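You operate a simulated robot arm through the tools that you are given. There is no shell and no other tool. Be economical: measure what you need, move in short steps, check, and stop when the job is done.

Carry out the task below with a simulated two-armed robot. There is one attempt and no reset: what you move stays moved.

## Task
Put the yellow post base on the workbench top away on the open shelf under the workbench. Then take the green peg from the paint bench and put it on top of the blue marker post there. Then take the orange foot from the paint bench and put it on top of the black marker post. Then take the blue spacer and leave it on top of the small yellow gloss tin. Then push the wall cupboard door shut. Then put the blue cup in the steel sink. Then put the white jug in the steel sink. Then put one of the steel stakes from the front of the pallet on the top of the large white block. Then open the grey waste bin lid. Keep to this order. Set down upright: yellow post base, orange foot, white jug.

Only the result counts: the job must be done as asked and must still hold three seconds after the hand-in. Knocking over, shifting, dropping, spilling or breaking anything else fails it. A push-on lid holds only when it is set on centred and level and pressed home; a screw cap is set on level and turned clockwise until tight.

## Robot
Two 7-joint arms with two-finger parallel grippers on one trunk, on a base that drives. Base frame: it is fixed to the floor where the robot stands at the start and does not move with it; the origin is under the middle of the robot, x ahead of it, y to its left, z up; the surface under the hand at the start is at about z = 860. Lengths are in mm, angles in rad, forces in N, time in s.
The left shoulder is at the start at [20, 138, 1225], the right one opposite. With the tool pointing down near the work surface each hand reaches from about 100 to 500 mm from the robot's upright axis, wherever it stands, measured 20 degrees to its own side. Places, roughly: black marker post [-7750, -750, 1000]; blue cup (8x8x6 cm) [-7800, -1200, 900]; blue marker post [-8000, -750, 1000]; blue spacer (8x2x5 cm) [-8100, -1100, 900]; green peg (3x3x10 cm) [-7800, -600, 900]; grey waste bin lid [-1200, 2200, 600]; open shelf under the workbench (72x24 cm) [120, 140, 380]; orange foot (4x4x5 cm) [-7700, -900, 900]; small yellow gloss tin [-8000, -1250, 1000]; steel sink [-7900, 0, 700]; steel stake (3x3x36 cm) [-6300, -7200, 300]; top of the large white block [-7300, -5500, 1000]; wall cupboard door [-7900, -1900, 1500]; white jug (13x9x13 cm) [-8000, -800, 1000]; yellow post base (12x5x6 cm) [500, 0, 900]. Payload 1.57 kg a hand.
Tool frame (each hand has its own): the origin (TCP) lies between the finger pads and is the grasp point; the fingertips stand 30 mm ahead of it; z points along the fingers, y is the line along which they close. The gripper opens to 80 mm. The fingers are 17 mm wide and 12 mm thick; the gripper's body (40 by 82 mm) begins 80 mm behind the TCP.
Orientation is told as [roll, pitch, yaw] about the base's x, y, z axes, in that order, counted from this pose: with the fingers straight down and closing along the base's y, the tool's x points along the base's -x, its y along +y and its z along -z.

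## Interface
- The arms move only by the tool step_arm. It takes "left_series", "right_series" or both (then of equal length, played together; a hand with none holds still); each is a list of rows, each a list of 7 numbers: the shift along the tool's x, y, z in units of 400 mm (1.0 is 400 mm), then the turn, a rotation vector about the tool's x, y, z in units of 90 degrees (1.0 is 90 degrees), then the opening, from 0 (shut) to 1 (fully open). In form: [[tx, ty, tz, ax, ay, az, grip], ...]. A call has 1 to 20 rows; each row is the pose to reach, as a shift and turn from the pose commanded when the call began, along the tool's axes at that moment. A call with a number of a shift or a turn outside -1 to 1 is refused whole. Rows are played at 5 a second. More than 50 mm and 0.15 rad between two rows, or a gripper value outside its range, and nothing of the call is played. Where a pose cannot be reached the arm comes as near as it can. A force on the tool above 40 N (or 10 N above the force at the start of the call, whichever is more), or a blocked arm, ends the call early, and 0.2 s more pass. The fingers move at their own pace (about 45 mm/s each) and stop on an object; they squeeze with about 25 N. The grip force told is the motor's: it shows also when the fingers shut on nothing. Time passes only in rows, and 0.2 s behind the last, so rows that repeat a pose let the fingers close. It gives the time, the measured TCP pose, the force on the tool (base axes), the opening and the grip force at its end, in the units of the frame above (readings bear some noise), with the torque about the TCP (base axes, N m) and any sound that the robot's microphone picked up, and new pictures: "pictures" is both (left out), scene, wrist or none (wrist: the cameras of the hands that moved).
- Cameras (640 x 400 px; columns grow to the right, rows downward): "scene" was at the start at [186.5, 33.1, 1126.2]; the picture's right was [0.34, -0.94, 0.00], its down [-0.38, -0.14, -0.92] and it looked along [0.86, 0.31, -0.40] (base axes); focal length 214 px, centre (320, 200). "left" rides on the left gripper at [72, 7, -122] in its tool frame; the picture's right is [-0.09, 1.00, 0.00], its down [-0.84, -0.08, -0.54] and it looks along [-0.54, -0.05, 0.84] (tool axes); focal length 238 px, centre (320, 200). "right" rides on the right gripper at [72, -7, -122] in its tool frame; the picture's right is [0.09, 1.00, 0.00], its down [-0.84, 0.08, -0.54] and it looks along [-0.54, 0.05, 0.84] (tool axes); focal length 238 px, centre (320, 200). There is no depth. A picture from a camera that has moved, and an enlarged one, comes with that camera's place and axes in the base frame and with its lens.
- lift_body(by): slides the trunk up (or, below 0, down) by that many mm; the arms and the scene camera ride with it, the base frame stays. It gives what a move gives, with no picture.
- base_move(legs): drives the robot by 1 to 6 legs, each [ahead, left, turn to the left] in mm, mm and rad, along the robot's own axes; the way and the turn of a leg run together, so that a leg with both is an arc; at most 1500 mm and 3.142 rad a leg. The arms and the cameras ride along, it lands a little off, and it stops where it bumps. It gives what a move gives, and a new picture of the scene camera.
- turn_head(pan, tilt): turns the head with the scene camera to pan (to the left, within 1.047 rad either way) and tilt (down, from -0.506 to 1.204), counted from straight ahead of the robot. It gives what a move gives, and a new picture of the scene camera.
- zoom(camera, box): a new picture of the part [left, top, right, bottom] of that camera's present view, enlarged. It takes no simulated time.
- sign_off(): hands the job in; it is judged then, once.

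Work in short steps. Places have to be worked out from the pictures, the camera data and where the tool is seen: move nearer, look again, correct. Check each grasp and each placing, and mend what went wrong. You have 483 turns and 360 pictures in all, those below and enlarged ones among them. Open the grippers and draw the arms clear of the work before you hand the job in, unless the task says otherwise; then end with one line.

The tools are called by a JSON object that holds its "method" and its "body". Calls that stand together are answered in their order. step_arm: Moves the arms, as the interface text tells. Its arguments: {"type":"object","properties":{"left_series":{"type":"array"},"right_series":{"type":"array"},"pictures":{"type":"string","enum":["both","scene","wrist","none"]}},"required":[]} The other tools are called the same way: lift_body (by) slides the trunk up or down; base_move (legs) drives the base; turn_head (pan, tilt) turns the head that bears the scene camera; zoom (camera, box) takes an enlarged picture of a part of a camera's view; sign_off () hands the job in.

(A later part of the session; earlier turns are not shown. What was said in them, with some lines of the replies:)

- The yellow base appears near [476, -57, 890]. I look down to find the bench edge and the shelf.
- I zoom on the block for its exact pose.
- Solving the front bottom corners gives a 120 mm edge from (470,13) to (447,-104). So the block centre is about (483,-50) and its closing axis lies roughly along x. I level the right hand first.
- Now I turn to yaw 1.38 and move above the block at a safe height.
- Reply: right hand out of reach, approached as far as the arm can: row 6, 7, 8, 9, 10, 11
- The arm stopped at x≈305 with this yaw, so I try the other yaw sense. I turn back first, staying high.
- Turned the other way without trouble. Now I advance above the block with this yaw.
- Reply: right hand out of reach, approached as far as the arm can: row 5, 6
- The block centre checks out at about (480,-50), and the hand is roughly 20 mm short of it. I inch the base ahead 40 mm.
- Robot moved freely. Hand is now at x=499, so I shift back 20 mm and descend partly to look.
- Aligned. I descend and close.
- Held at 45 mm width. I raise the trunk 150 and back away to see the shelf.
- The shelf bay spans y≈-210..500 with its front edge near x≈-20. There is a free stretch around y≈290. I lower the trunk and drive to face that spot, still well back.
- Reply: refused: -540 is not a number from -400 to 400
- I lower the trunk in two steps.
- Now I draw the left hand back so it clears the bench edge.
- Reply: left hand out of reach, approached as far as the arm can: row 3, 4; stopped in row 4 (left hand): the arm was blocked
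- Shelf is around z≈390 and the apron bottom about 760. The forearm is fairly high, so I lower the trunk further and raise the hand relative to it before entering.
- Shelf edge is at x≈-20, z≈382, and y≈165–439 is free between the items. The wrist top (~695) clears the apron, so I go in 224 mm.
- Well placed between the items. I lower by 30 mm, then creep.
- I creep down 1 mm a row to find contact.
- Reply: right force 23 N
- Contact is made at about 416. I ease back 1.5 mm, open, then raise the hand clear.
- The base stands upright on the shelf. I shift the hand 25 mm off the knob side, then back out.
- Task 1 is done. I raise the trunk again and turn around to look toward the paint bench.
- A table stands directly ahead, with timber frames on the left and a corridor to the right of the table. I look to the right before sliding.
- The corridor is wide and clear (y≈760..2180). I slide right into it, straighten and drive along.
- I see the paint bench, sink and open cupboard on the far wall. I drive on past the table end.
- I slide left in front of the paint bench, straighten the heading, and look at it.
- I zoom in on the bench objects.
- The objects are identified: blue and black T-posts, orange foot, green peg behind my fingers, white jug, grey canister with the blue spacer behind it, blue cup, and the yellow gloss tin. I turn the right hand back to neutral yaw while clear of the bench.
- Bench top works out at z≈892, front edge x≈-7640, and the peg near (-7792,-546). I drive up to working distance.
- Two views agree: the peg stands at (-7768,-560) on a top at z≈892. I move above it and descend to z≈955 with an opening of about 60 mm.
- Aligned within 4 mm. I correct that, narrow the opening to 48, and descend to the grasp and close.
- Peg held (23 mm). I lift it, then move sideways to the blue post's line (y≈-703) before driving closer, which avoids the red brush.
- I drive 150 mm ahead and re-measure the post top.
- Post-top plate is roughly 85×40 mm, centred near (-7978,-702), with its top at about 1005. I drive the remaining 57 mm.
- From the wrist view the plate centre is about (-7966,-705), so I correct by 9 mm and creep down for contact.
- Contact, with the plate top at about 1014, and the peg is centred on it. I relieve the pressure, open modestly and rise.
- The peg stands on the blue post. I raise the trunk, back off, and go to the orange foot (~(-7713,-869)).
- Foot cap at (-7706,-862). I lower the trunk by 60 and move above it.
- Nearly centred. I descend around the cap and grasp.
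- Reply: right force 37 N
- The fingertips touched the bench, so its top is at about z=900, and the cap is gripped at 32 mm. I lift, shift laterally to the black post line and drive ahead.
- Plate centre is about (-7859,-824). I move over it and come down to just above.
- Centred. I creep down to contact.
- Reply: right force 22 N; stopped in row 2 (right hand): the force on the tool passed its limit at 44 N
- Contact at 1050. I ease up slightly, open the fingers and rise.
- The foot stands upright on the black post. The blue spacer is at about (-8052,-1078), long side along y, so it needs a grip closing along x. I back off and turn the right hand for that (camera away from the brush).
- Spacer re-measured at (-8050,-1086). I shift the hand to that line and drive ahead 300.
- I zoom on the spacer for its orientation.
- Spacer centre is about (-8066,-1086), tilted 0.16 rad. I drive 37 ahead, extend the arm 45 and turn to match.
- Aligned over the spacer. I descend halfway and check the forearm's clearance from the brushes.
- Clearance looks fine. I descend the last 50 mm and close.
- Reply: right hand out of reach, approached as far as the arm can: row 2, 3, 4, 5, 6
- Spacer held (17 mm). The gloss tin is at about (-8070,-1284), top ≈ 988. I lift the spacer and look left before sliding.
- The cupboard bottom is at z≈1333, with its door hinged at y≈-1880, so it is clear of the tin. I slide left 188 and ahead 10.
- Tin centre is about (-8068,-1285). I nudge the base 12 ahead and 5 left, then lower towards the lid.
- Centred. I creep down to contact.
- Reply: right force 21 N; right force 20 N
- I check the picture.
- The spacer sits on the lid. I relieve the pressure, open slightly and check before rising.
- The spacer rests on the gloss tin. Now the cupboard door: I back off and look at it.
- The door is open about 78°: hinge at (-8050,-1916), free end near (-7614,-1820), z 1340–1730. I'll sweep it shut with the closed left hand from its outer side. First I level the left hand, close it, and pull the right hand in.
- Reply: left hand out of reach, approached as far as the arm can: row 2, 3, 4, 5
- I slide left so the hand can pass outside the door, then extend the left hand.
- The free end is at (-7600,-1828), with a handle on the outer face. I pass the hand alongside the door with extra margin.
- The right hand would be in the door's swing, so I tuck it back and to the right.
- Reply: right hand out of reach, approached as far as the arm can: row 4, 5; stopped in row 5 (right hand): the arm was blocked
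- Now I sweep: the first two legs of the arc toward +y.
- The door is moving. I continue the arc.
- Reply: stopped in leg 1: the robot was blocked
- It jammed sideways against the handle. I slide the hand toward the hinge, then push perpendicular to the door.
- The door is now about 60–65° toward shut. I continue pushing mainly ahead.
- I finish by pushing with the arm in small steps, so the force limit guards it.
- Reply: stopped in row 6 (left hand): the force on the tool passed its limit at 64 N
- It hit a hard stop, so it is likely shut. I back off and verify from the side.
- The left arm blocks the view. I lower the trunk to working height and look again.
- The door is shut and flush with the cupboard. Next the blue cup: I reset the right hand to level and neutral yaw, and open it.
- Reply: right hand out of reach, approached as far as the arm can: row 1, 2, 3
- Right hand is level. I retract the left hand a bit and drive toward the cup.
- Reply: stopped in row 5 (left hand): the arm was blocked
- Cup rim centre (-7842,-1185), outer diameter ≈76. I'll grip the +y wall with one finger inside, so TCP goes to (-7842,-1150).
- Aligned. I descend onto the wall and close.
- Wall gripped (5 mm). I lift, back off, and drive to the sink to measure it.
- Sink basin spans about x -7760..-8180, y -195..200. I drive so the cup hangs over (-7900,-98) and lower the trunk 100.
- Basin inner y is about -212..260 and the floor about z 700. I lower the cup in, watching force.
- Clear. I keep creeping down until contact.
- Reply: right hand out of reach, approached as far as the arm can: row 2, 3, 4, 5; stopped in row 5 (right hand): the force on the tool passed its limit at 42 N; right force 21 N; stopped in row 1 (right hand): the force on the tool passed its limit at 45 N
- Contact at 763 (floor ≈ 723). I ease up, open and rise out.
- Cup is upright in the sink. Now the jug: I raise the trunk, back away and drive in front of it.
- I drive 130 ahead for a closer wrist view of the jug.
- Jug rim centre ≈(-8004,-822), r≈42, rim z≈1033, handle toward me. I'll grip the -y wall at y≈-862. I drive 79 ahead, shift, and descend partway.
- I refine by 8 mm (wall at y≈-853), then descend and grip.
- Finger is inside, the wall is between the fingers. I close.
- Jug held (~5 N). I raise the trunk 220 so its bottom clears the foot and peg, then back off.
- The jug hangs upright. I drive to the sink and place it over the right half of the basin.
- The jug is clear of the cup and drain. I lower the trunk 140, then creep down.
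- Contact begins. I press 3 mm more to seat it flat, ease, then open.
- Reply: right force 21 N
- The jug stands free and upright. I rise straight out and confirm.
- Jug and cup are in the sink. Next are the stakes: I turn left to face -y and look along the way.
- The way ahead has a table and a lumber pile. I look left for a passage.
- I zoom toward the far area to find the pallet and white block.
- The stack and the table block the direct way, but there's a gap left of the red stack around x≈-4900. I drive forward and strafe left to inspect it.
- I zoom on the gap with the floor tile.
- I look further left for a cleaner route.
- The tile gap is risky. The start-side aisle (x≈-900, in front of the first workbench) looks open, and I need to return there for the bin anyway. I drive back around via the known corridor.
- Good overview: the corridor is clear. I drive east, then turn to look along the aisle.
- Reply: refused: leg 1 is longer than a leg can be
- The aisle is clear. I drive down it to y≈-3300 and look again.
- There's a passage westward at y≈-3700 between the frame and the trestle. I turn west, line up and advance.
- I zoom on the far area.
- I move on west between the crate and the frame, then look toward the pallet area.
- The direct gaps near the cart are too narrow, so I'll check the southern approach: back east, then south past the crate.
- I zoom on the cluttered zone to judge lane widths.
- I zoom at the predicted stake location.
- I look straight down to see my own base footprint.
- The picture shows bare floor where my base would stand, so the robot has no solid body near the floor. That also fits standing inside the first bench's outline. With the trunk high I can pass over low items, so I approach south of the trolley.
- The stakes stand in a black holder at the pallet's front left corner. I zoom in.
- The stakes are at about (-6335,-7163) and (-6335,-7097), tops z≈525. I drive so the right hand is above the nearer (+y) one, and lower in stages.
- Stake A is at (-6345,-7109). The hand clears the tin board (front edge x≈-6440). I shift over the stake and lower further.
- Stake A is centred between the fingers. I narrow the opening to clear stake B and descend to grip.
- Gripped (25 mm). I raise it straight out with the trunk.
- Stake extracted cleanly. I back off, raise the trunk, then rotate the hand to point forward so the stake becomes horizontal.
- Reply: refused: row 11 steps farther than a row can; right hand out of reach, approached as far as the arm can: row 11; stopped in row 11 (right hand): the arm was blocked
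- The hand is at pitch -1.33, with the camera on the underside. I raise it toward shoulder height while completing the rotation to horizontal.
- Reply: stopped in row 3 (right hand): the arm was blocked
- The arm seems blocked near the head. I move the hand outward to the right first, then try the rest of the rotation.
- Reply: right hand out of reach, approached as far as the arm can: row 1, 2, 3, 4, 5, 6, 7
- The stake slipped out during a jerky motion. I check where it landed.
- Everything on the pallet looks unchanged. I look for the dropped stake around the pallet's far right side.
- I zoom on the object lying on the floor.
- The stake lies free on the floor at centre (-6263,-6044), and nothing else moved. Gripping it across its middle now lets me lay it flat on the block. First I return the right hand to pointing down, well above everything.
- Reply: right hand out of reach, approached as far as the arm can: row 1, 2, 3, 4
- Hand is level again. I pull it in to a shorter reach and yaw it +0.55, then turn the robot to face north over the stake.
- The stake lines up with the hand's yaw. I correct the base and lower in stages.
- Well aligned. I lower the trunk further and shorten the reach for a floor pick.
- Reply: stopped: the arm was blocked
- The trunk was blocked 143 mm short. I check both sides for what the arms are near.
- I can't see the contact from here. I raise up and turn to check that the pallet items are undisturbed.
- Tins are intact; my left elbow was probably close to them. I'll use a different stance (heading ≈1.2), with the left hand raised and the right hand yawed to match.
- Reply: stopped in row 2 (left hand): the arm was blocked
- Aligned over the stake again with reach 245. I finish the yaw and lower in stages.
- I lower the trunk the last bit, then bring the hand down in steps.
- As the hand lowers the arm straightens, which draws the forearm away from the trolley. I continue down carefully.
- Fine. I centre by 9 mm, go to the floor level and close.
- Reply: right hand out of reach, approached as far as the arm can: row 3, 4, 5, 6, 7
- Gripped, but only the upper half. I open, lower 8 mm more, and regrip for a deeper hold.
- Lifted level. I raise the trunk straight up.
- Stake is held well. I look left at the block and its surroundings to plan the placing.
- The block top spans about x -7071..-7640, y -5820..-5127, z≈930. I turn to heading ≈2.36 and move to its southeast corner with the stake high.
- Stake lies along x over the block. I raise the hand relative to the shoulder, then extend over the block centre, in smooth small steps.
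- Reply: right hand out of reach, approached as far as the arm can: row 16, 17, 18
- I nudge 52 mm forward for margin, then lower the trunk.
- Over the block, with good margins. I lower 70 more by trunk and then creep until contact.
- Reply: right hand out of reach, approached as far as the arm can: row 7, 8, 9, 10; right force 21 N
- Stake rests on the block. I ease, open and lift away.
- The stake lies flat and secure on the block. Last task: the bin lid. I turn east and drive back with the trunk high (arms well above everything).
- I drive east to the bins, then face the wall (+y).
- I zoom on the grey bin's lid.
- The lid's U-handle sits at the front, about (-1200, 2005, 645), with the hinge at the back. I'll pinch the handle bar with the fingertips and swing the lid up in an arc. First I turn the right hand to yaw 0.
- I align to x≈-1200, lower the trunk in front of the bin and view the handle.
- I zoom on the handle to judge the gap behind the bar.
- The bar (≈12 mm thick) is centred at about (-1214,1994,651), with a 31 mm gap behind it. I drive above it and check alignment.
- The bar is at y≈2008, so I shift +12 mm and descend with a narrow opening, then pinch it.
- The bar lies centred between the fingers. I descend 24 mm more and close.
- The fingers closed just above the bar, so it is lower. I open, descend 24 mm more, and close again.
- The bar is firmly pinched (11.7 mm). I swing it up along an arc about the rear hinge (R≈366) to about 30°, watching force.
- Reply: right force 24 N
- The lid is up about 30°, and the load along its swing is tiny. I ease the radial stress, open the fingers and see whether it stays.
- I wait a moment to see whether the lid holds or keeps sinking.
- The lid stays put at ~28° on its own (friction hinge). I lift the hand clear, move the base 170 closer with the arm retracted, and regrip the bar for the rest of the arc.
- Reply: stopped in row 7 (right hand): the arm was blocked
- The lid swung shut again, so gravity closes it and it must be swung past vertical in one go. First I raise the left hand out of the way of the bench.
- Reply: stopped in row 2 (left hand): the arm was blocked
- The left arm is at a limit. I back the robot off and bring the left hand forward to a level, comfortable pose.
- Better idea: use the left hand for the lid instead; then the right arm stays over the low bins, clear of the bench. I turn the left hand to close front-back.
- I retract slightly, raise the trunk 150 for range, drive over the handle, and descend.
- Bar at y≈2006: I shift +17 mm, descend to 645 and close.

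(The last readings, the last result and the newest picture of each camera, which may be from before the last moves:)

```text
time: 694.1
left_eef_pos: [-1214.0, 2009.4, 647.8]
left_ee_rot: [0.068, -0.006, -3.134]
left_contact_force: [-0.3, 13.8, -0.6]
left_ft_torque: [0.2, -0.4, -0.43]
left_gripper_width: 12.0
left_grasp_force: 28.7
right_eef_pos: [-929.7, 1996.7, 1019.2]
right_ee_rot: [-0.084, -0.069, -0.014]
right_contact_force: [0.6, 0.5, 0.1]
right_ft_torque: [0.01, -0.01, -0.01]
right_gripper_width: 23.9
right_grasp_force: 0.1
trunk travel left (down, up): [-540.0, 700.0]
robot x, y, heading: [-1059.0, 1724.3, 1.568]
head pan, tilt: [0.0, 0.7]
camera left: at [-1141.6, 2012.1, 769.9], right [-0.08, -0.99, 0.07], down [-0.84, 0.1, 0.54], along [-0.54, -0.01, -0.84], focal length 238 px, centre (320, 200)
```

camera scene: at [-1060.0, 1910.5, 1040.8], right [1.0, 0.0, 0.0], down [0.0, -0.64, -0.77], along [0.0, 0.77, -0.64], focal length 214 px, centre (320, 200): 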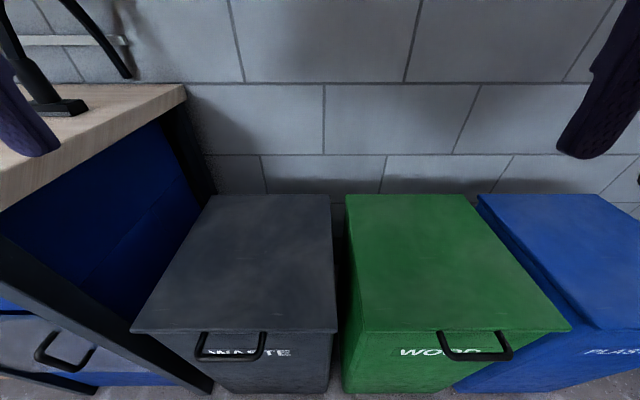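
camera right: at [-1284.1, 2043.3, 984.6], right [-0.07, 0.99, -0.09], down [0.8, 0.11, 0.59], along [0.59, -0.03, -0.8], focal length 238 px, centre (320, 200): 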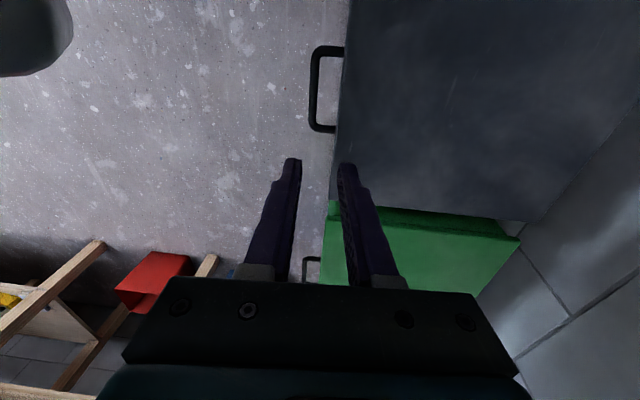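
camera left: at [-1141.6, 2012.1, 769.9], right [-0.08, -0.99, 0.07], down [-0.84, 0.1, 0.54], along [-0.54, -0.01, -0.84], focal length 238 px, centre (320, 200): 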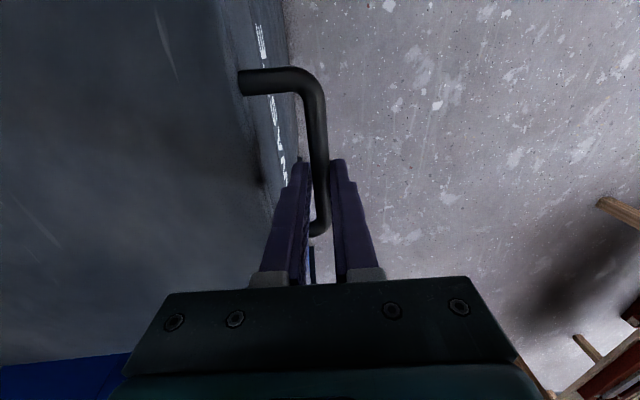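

Bar pinched. I swing it along the refined arc (hinge ≈(2375,660), R=367) up to about 60°.

{"method": "step_arm", "body": {"left_series": [[0, 0, -0.04, 0, 0, 0, 0], [0, 0, -0.08, 0, 0, 0, 0], [0, -0.001, -0.15, 0, 0, 0, 0], [0, -0.0115, -0.229, 0, 0, 0, 0], [0, -0.029, -0.3075, 0, 0, 0, 0], [0, -0.053, -0.384, 0, 0, 0, 0], [0, -0.0835, -0.4575, 0, 0, 0, 0], [0, -0.1205, -0.529, 0, 0, 0, 0], [0, -0.1635, -0.596, 0, 0, 0, 0], [0, -0.212, -0.66, 0, 0, 0, 0], [0, -0.266, -0.719, 0, 0, 0, 0], [0, -0.325, -0.7725, 0, 0, 0, 0], [0, -0.389, -0.8215, 0, 0, 0, 0], [0, -0.389, -0.8215, 0, 0, 0, 0]], "pictures": "both"}}

```text
time: 697.1
left_eef_pos: [-1216.3, 2182.4, 964.4]
left_ee_rot: [0.076, -0.009, -3.131]
left_contact_force: [-0.9, -17.2, 23.8]
left_ft_torque: [-0.05, 0.09, -0.42]
left_gripper_width: 11.5
left_grasp_force: 29.3
right_eef_pos: [-930.6, 1992.5, 1017.4]
right_ee_rot: [-0.09, -0.067, -0.014]
right_contact_force: [-0.1, 0.9, 0.7]
right_ft_torque: [0.03, -0.05, 0.02]
right_gripper_width: 23.9
right_grasp_force: 0.0
trunk travel left (down, up): [-540.0, 700.0]
robot x, y, heading: [-1060.2, 1722.8, 1.568]
head pan, tilt: [0.0, 0.7]
camera scene: at [-1060.8, 1909.3, 1040.6], right [1.0, 0.0, 0.0], down [0.0, -0.65, -0.76], along [0.0, 0.76, -0.65], focal length 214 px, centre (320, 200)
camera left: at [-1143.2, 2186.3, 1085.8], right [-0.08, -0.99, 0.08], down [-0.83, 0.11, 0.54], along [-0.55, -0.02, -0.84], focal length 238 px, centre (320, 200)
```

scene: 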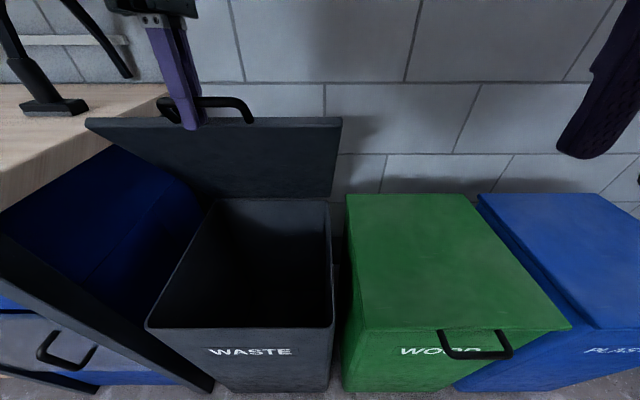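
left: 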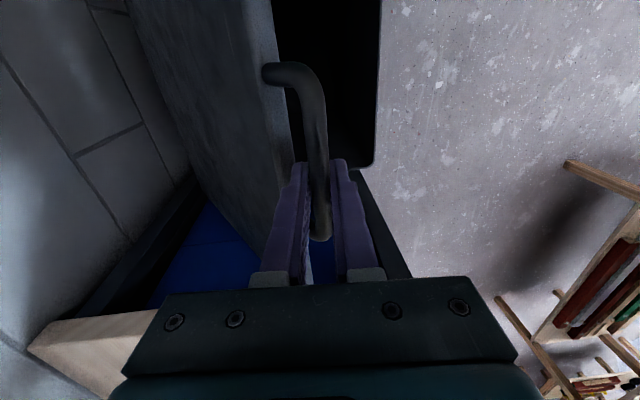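

The lid is at ~57°. I continue with base-forward steps and small trunk lifts along the arc.

{"method": "base_move", "body": {"legs": [[35, 0, 0]]}}

{"method": "lift_body", "body": {"by": 20}}

{"method": "base_move", "body": {"legs": [[45, 0, 0]]}}

```text
time: 697.8
left_eef_pos: [-1215.8, 2187.2, 965.6]
left_ee_rot: [0.08, -0.008, -3.133]
left_contact_force: [-1.9, -3.0, 3.1]
left_ft_torque: [-0.08, -0.15, -0.39]
left_gripper_width: 11.9
left_grasp_force: 28.8
right_eef_pos: [-931.0, 1997.6, 1017.8]
right_ee_rot: [-0.089, -0.067, -0.012]
right_contact_force: [-0.6, -0.4, -0.3]
right_ft_torque: [0.02, 0.02, 0.02]
right_gripper_width: 24.0
right_grasp_force: 0.1
trunk travel left (down, up): [-540.0, 700.0]
robot x, y, heading: [-1063.8, 1733.8, 1.571]
head pan, tilt: [0.0, 0.7]
stopped in leg 1: the force on the tool passed its limit at 57 N (the readings are from after the stop); the commanded pose is now the measured one
camera scene: at [-1060.6, 1916.1, 1040.4], right [1.0, 0.0, 0.0], down [0.0, -0.64, -0.76], along [0.0, 0.76, -0.64], focal length 214 px, centre (320, 200)
```

scene: 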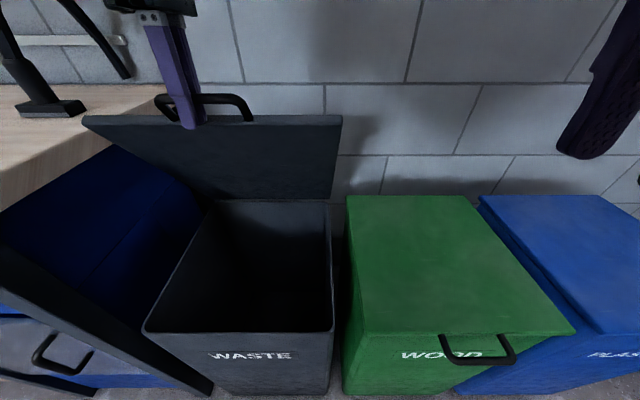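

```text
time: 698.5
left_eef_pos: [-1213.9, 2190.3, 983.8]
left_ee_rot: [0.078, -0.006, -3.136]
left_contact_force: [-1.0, 11.9, -21.3]
left_ft_torque: [0.24, 0.11, -0.4]
left_gripper_width: 11.4
left_grasp_force: 29.0
right_eef_pos: [-927.9, 1998.2, 1037.5]
right_ee_rot: [-0.087, -0.068, -0.012]
right_contact_force: [-0.2, -0.6, -0.3]
right_ft_torque: [0.02, 0.02, -0.02]
right_gripper_width: 24.2
right_grasp_force: 0.0
trunk travel left (down, up): [-560.0, 680.0]
robot x, y, heading: [-1065.6, 1732.9, 1.57]
head pan, tilt: [0.0, 0.7]
```

```text
time: 699.5
left_eef_pos: [-1214.4, 2230.5, 991.7]
left_ee_rot: [0.08, -0.007, -3.138]
left_contact_force: [-2.4, -1.3, 2.4]
left_ft_torque: [0.08, -0.22, -0.3]
left_gripper_width: 11.4
left_grasp_force: 29.4
right_eef_pos: [-929.1, 2041.6, 1037.7]
right_ee_rot: [-0.087, -0.067, -0.011]
right_contact_force: [-0.1, -0.4, 0.2]
right_ft_torque: [0.0, 0.01, 0.0]
right_gripper_width: 23.9
right_grasp_force: 0.1
trunk travel left (down, up): [-560.0, 680.0]
robot x, y, heading: [-1057.6, 1774.2, 1.573]
head pan, tilt: [0.0, 0.7]
stopped in leg 1: the force on the tool passed its limit at 56 N (the readings are from after the stop); the commanded pose is now the measured one
camera scene: at [-1060.4, 1958.9, 1060.4], right [1.0, 0.0, 0.0], down [0.0, -0.64, -0.76], along [0.0, 0.76, -0.64], focal length 214 px, centre (320, 200)
```

scene: 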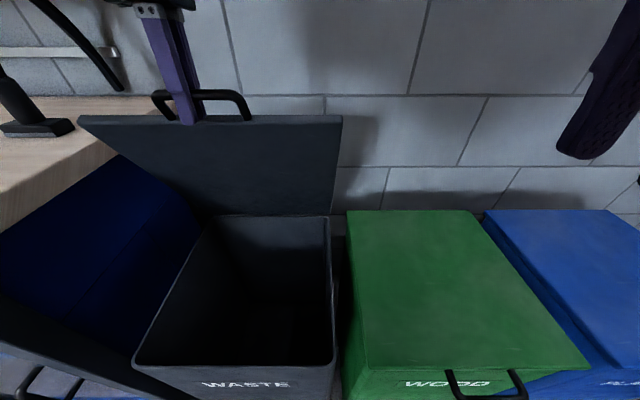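

Good progress (~66°). I continue alternating.

{"method": "lift_body", "body": {"by": 18}}

{"method": "base_move", "body": {"legs": [[50, 0, 0]]}}

{"method": "lift_body", "body": {"by": 12}}

{"method": "base_move", "body": {"legs": [[50, 0, 0]]}}

```text
time: 700.2
left_eef_pos: [-1215.2, 2230.1, 1007.7]
left_ee_rot: [0.084, -0.006, -3.138]
left_contact_force: [0.4, 11.4, -23.1]
left_ft_torque: [0.17, 0.09, -0.3]
left_gripper_width: 11.3
left_grasp_force: 29.5
right_eef_pos: [-928.5, 2040.7, 1055.6]
right_ee_rot: [-0.088, -0.07, -0.011]
right_contact_force: [1.2, 0.0, 0.3]
right_ft_torque: [-0.04, -0.03, 0.0]
right_gripper_width: 23.9
right_grasp_force: 0.1
trunk travel left (down, up): [-578.0, 662.0]
robot x, y, heading: [-1060.7, 1774.4, 1.569]
head pan, tilt: [0.0, 0.7]
```

```text
time: 701.4
left_eef_pos: [-1214.7, 2282.7, 1012.9]
left_ee_rot: [0.078, -0.005, -3.142]
left_contact_force: [-1.7, -2.3, 2.9]
left_ft_torque: [0.08, -0.16, -0.13]
left_gripper_width: 11.5
left_grasp_force: 29.2
right_eef_pos: [-929.4, 2094.7, 1055.2]
right_ee_rot: [-0.087, -0.067, -0.011]
right_contact_force: [-0.8, 0.1, -0.1]
right_ft_torque: [0.0, 0.01, 0.04]
right_gripper_width: 23.9
right_grasp_force: 0.1
trunk travel left (down, up): [-578.0, 662.0]
robot x, y, heading: [-1062.2, 1821.3, 1.569]
head pan, tilt: [0.0, 0.7]
stopped in leg 1: the force on the tool passed its limit at 42 N (the readings are from after the stop); the commanded pose is now the measured one
camera scene: at [-1060.2, 2011.2, 1078.4], right [1.0, 0.0, 0.0], down [0.0, -0.64, -0.77], along [0.0, 0.77, -0.64], focal length 214 px, centre (320, 200)
```

scene: 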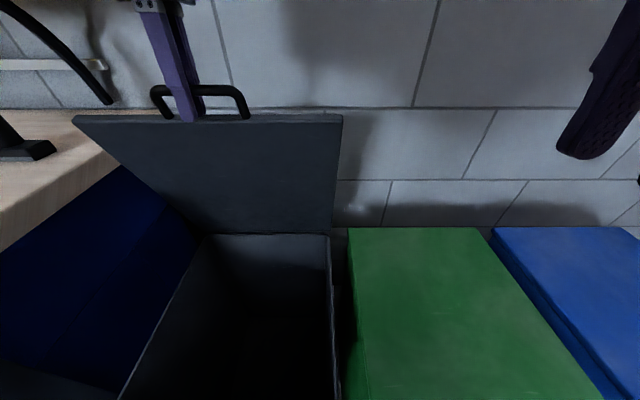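

```text
time: 702.0
left_eef_pos: [-1213.5, 2282.5, 1022.3]
left_ee_rot: [0.078, -0.003, -3.138]
left_contact_force: [-0.6, 8.1, -23.3]
left_ft_torque: [0.08, 0.09, -0.21]
left_gripper_width: 11.3
left_grasp_force: 28.6
right_eef_pos: [-929.7, 2092.8, 1066.5]
right_ee_rot: [-0.089, -0.069, -0.01]
right_contact_force: [-0.7, 0.5, 0.1]
right_ft_torque: [0.0, 0.0, 0.03]
right_gripper_width: 23.9
right_grasp_force: 0.0
trunk travel left (down, up): [-590.0, 650.0]
robot x, y, heading: [-1060.5, 1824.4, 1.566]
head pan, tilt: [0.0, 0.7]
```

```text
time: 702.9
left_eef_pos: [-1213.8, 2333.7, 1025.7]
left_ee_rot: [0.076, -0.004, 3.141]
left_contact_force: [0.7, -4.4, 23.7]
left_ft_torque: [-0.09, -0.1, -0.11]
left_gripper_width: 11.5
left_grasp_force: 28.8
right_eef_pos: [-929.1, 2144.8, 1067.7]
right_ee_rot: [-0.089, -0.065, -0.01]
right_contact_force: [0.0, -0.2, -0.1]
right_ft_torque: [0.02, 0.01, 0.0]
right_gripper_width: 24.1
right_grasp_force: 0.0
trunk travel left (down, up): [-590.0, 650.0]
robot x, y, heading: [-1058.9, 1875.2, 1.571]
head pan, tilt: [0.0, 0.7]
camera scene: at [-1060.0, 2062.4, 1091.1], right [1.0, 0.0, 0.0], down [0.0, -0.64, -0.77], along [0.0, 0.77, -0.64], focal length 214 px, centre (320, 200)
```

scene: 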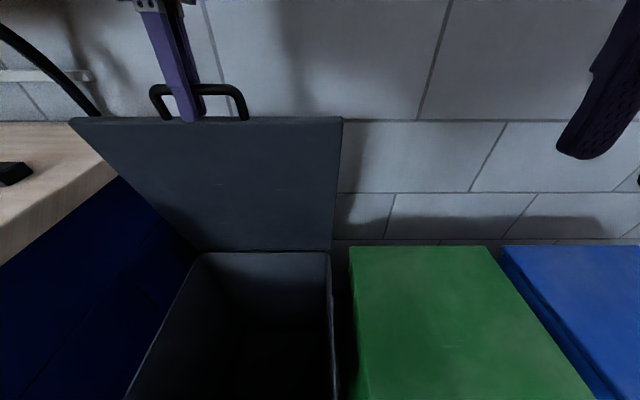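

About 83° now. I continue in 40 mm steps.

{"method": "base_move", "body": {"legs": [[40, 0, 0]]}}

{"method": "base_move", "body": {"legs": [[40, 0, 0]]}}

```text
time: 704.1
left_eef_pos: [-1214.7, 2377.6, 1029.4]
left_ee_rot: [0.061, -0.002, 3.142]
left_contact_force: [-2.7, -0.3, 4.7]
left_ft_torque: [0.31, -0.16, -0.06]
left_gripper_width: 11.7
left_grasp_force: 28.3
right_eef_pos: [-929.9, 2184.0, 1067.1]
right_ee_rot: [-0.088, -0.067, -0.01]
right_contact_force: [0.6, 0.3, -0.3]
right_ft_torque: [0.0, 0.01, -0.02]
right_gripper_width: 23.9
right_grasp_force: 0.0
trunk travel left (down, up): [-590.0, 650.0]
robot x, y, heading: [-1060.8, 1917.8, 1.568]
head pan, tilt: [0.0, 0.7]
stopped in leg 1: the force on the tool passed its limit at 40 N (the readings are from after the stop); the commanded pose is now the measured one
camera scene: at [-1060.0, 2102.6, 1090.5], right [1.0, 0.0, 0.0], down [0.0, -0.64, -0.77], along [0.0, 0.77, -0.64], focal length 214 px, centre (320, 200)
```

scene: 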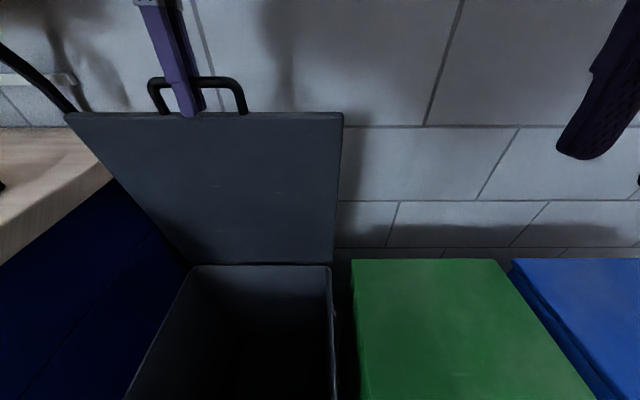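

```text
time: 705.0
left_eef_pos: [-1214.3, 2418.2, 1029.3]
left_ee_rot: [0.061, -0.002, 3.139]
left_contact_force: [-3.1, 0.6, 16.7]
left_ft_torque: [0.03, -0.21, 0.06]
left_gripper_width: 11.7
left_grasp_force: 29.2
right_eef_pos: [-930.0, 2225.9, 1067.7]
right_ee_rot: [-0.086, -0.067, -0.011]
right_contact_force: [0.6, 0.7, -0.6]
right_ft_torque: [0.02, -0.02, -0.02]
right_gripper_width: 23.8
right_grasp_force: 0.0
trunk travel left (down, up): [-590.0, 650.0]
robot x, y, heading: [-1063.1, 1958.2, 1.563]
head pan, tilt: [0.0, 0.7]
camera scene: at [-1060.3, 2144.1, 1091.1], right [1.0, 0.0, 0.0], down [0.0, -0.64, -0.77], along [0.0, 0.77, -0.64], focal length 214 px, centre (320, 200)
```

scene: 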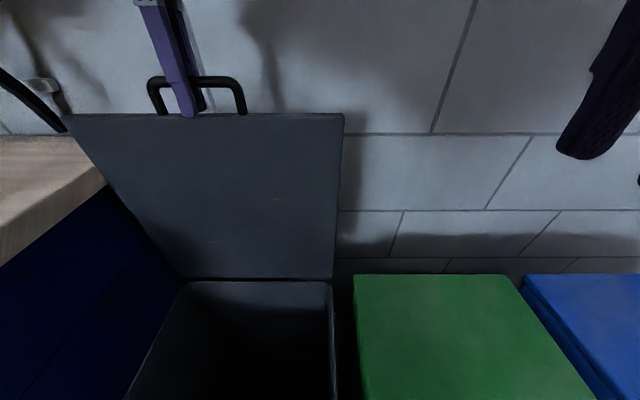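

Likely past vertical now. I push a bit further toward the wall for a stable rest.

{"method": "base_move", "body": {"legs": [[40, 0, 0]]}}

{"method": "turn_head", "body": {"pan": 0.8, "tilt": 0.5}}

```text
time: 705.9
left_eef_pos: [-1213.2, 2456.1, 1029.0]
left_ee_rot: [0.064, -0.003, 3.141]
left_contact_force: [-4.8, -0.5, -8.8]
left_ft_torque: [0.1, -0.06, 0.08]
left_gripper_width: 11.8
left_grasp_force: 29.3
right_eef_pos: [-928.9, 2264.4, 1066.7]
right_ee_rot: [-0.09, -0.066, -0.011]
right_contact_force: [0.5, -0.3, 0.8]
right_ft_torque: [0.01, -0.05, 0.0]
right_gripper_width: 24.1
right_grasp_force: 0.1
trunk travel left (down, up): [-590.0, 650.0]
robot x, y, heading: [-1060.1, 1997.5, 1.562]
head pan, tilt: [0.0, 0.7]
camera scene: at [-1059.8, 2181.5, 1090.4], right [1.0, 0.0, 0.0], down [0.0, -0.64, -0.76], along [0.0, 0.76, -0.64], focal length 214 px, centre (320, 200)
```

scene: 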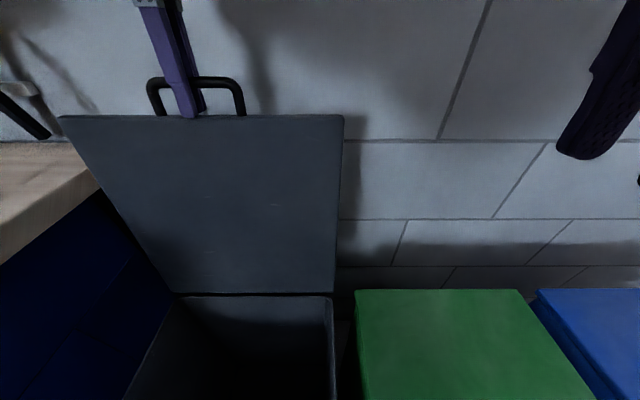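

```text
time: 707.0
left_eef_pos: [-1213.5, 2455.4, 1027.4]
left_ee_rot: [0.066, -0.003, -3.14]
left_contact_force: [-2.0, -0.5, -5.8]
left_ft_torque: [0.02, -0.14, 0.06]
left_gripper_width: 11.9
left_grasp_force: 29.6
right_eef_pos: [-928.6, 2263.5, 1065.9]
right_ee_rot: [-0.089, -0.067, -0.01]
right_contact_force: [-0.7, 0.7, -0.4]
right_ft_torque: [0.01, 0.0, 0.01]
right_gripper_width: 23.7
right_grasp_force: 0.1
trunk travel left (down, up): [-590.0, 650.0]
robot x, y, heading: [-1060.0, 1994.9, 1.563]
head pan, tilt: [0.799, 0.499]
camera scene: at [-1124.8, 2160.5, 1108.3], right [0.7, 0.71, 0.0], down [0.34, -0.34, -0.88], along [-0.63, 0.61, -0.48], focal length 214 px, centre (320, 200)
```

scene: 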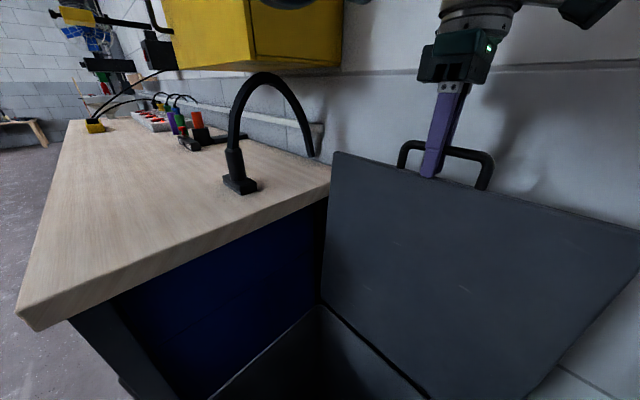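

I push 30 mm more to reach the wall or stop.

{"method": "base_move", "body": {"legs": [[35, 0, 0]]}}

```text
time: 707.9
left_eef_pos: [-1212.4, 2490.0, 1027.2]
left_ee_rot: [0.068, -0.003, -3.143]
left_contact_force: [-2.6, -2.8, -17.2]
left_ft_torque: [0.02, 0.27, 0.04]
left_gripper_width: 11.5
left_grasp_force: 28.8
right_eef_pos: [-929.2, 2298.5, 1067.0]
right_ee_rot: [-0.091, -0.069, -0.011]
right_contact_force: [0.6, 0.2, 0.1]
right_ft_torque: [0.01, 0.03, 0.0]
right_gripper_width: 23.7
right_grasp_force: 0.0
trunk travel left (down, up): [-590.0, 650.0]
robot x, y, heading: [-1058.6, 2029.7, 1.57]
head pan, tilt: [0.799, 0.499]
camera scene: at [-1124.5, 2194.4, 1108.0], right [0.7, 0.71, 0.0], down [0.34, -0.34, -0.88], along [-0.63, 0.61, -0.48], focal length 214 px, centre (320, 200)
```

scene: 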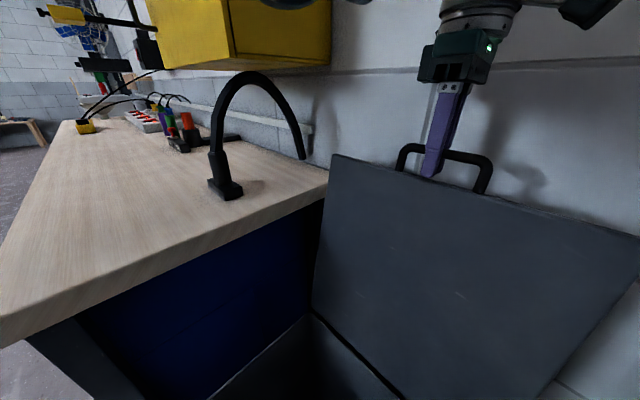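

The load now pulls back and down, so the lid is past vertical. I advance 30 mm more, then release.

{"method": "base_move", "body": {"legs": [[30, 0, 0]]}}

{"method": "step_arm", "body": {"left_series": [[0, 0, 0, 0, 0, 0, 0.15], [0, 0, 0, 0, 0, 0, 0.35], [0, 0, 0, 0, 0, 0, 0.35], [0, 0, 0, 0, 0, 0, 0.35]], "pictures": "both"}}

```text
time: 708.7
left_eef_pos: [-1212.5, 2513.5, 1023.9]
left_ee_rot: [0.082, -0.005, -3.142]
left_contact_force: [-0.3, -23.6, -18.1]
left_ft_torque: [0.0, -0.03, 0.07]
left_gripper_width: 11.8
left_grasp_force: 29.1
right_eef_pos: [-928.8, 2323.4, 1065.9]
right_ee_rot: [-0.094, -0.067, -0.011]
right_contact_force: [-0.2, 0.9, 0.1]
right_ft_torque: [0.01, 0.02, 0.0]
right_gripper_width: 23.8
right_grasp_force: 0.1
trunk travel left (down, up): [-590.0, 650.0]
robot x, y, heading: [-1059.4, 2061.8, 1.567]
head pan, tilt: [0.799, 0.499]
camera scene: at [-1124.1, 2220.7, 1107.3], right [0.7, 0.71, 0.0], down [0.34, -0.34, -0.88], along [-0.63, 0.61, -0.48], focal length 214 px, centre (320, 200)
```

scene: 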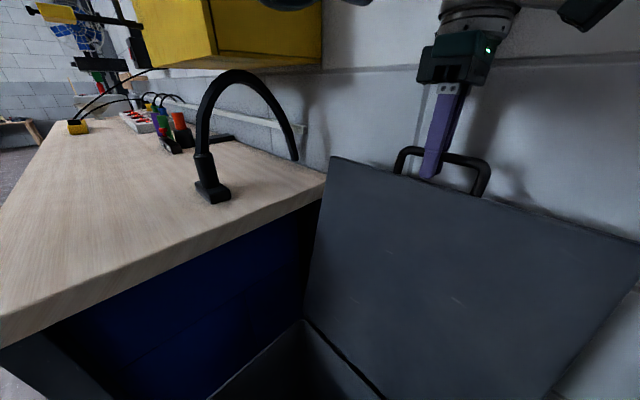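

```text
time: 709.7
left_eef_pos: [-1213.9, 2519.9, 1026.1]
left_ee_rot: [0.073, -0.006, -3.143]
left_contact_force: [0.9, -0.4, 0.2]
left_ft_torque: [-0.01, -0.01, -0.01]
left_gripper_width: 28.2
left_grasp_force: 0.0
right_eef_pos: [-928.5, 2329.1, 1066.7]
right_ee_rot: [-0.089, -0.069, -0.01]
right_contact_force: [-0.4, -0.4, 0.5]
right_ft_torque: [0.04, 0.02, -0.01]
right_gripper_width: 24.1
right_grasp_force: 0.1
trunk travel left (down, up): [-590.0, 650.0]
robot x, y, heading: [-1057.9, 2060.7, 1.568]
head pan, tilt: [0.799, 0.499]
camera scene: at [-1124.5, 2225.4, 1108.5], right [0.7, 0.71, 0.0], down [0.34, -0.33, -0.88], along [-0.63, 0.61, -0.48], focal length 214 px, centre (320, 200)
camera left: at [-1140.6, 2522.3, 1149.8], right [-0.09, -0.99, 0.07], down [-0.83, 0.12, 0.54], along [-0.54, -0.01, -0.84], focal length 238 px, centre (320, 200)
```

scene: 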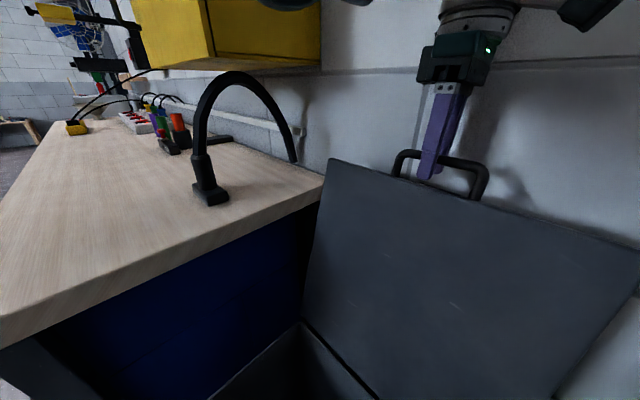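
left: 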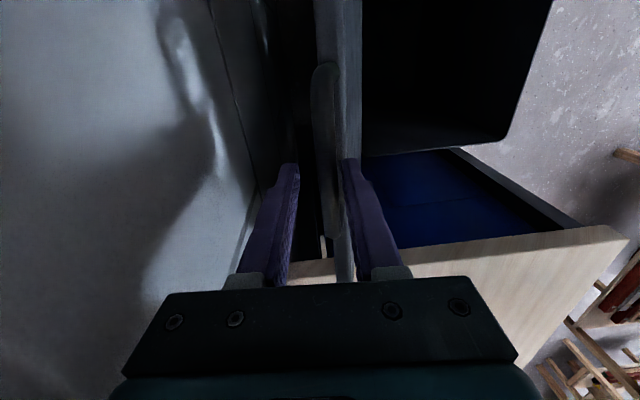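

Released, and the lid stays. I raise the hand clear and back off to verify.

{"method": "lift_body", "body": {"by": 200}}

{"method": "base_move", "body": {"legs": [[-700, 0, 0]]}}

{"method": "turn_head", "body": {"pan": 0.2, "tilt": 0.5}}

```text
time: 711.9
left_eef_pos: [-1214.2, 2518.6, 1226.1]
left_ee_rot: [0.072, -0.006, -3.141]
left_contact_force: [-0.2, -0.8, 1.0]
left_ft_torque: [-0.01, -0.04, -0.01]
left_gripper_width: 27.9
left_grasp_force: 0.1
right_eef_pos: [-928.3, 2329.2, 1267.8]
right_ee_rot: [-0.09, -0.069, -0.01]
right_contact_force: [-0.2, -0.6, 0.0]
right_ft_torque: [-0.01, 0.02, 0.02]
right_gripper_width: 24.0
right_grasp_force: 0.0
trunk travel left (down, up): [-790.0, 450.0]
robot x, y, heading: [-1060.9, 2061.8, 1.566]
head pan, tilt: [0.799, 0.499]
```

```text
time: 715.8
left_eef_pos: [-1217.4, 1792.7, 1228.0]
left_ee_rot: [0.072, -0.006, -3.121]
left_contact_force: [-0.1, -0.7, -0.4]
left_ft_torque: [-0.03, 0.0, 0.03]
left_gripper_width: 28.1
left_grasp_force: 0.0
right_eef_pos: [-929.6, 1607.1, 1267.0]
right_ee_rot: [-0.086, -0.068, 0.011]
right_contact_force: [0.2, 0.2, 0.2]
right_ft_torque: [0.01, -0.02, -0.02]
right_gripper_width: 24.0
right_grasp_force: 0.0
trunk travel left (down, up): [-790.0, 450.0]
robot x, y, heading: [-1052.0, 1336.9, 1.59]
head pan, tilt: [0.799, 0.499]
camera scene: at [-1122.7, 1500.4, 1308.4], right [0.69, 0.73, 0.0], down [0.35, -0.33, -0.88], along [-0.64, 0.6, -0.48], focal length 214 px, centre (320, 200)
```

scene: 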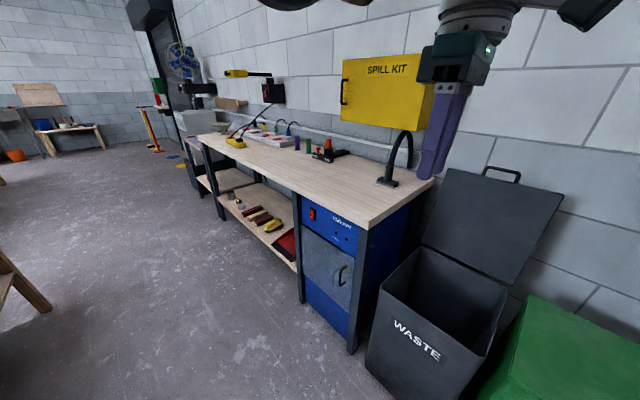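

```text
time: 716.8
left_eef_pos: [-1217.3, 1791.9, 1227.4]
left_ee_rot: [0.073, -0.005, -3.119]
left_contact_force: [0.0, 0.2, -0.3]
left_ft_torque: [0.0, -0.03, -0.04]
left_gripper_width: 27.9
left_grasp_force: 0.0
right_eef_pos: [-928.8, 1607.6, 1266.2]
right_ee_rot: [-0.087, -0.068, 0.009]
right_contact_force: [0.1, 0.4, -0.7]
right_ft_torque: [0.01, -0.01, -0.02]
right_gripper_width: 24.0
right_grasp_force: 0.1
trunk travel left (down, up): [-790.0, 450.0]
robot x, y, heading: [-1058.0, 1334.7, 1.59]
head pan, tilt: [0.201, 0.499]
camera scene: at [-1076.1, 1526.9, 1308.4], right [0.98, 0.22, 0.0], down [0.1, -0.47, -0.88], along [-0.19, 0.86, -0.48], focal length 214 px, centre (320, 200)
```

scene: 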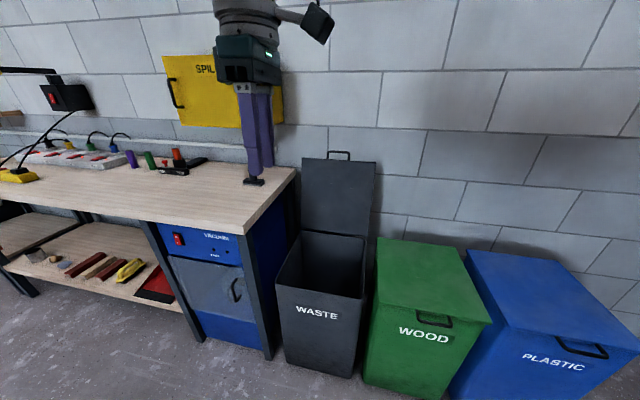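

The grey bin lid stands open by itself and the arms are clear. I open both grippers fully before handing in.

{"method": "step_arm", "body": {"left_series": [[0, 0, 0, 0, 0, 0, 1], [0, 0, 0, 0, 0, 0, 1], [0, 0, 0, 0, 0, 0, 1]], "right_series": [[0, 0, 0, 0, 0, 0, 1], [0, 0, 0, 0, 0, 0, 1], [0, 0, 0, 0, 0, 0, 1]], "pictures": "scene"}}

```text
time: 717.6
left_eef_pos: [-1217.9, 1791.8, 1227.3]
left_ee_rot: [0.071, -0.006, -3.119]
left_contact_force: [0.2, -0.3, 0.3]
left_ft_torque: [0.02, -0.01, 0.01]
left_gripper_width: 79.9
left_grasp_force: 0.0
right_eef_pos: [-929.7, 1608.1, 1267.2]
right_ee_rot: [-0.087, -0.067, 0.01]
right_contact_force: [-0.4, 0.4, 1.4]
right_ft_torque: [0.02, -0.02, 0.01]
right_gripper_width: 80.1
right_grasp_force: 0.1
trunk travel left (down, up): [-790.0, 450.0]
robot x, y, heading: [-1054.8, 1336.0, 1.591]
head pan, tilt: [0.201, 0.499]
camera scene: at [-1076.0, 1526.9, 1308.4], right [0.98, 0.22, 0.0], down [0.1, -0.47, -0.88], along [-0.19, 0.86, -0.48], focal length 214 px, centre (320, 200)
```

scene: 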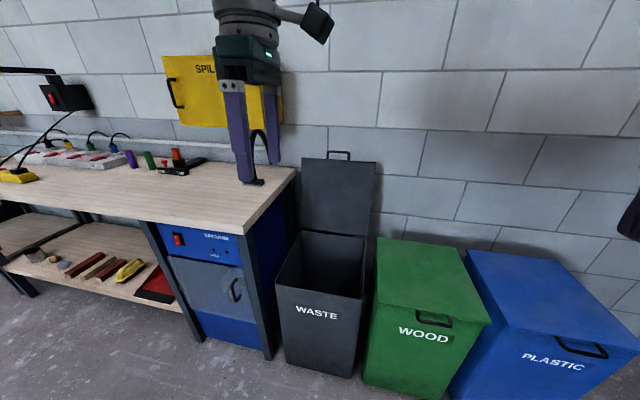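

All nine tasks are done, the grippers are open and the arms are clear. I hand the job in.

{"method": "sign_off", "body": {}}

```text
The job is handed in.
```

All nine tasks were done in the order you gave and the job is handed in. One thing went wrong: the steel stake slipped from the gripper and fell to the floor near the pallet. I picked it up and laid it flat on the white block, and in the pictures nothing around it had moved.
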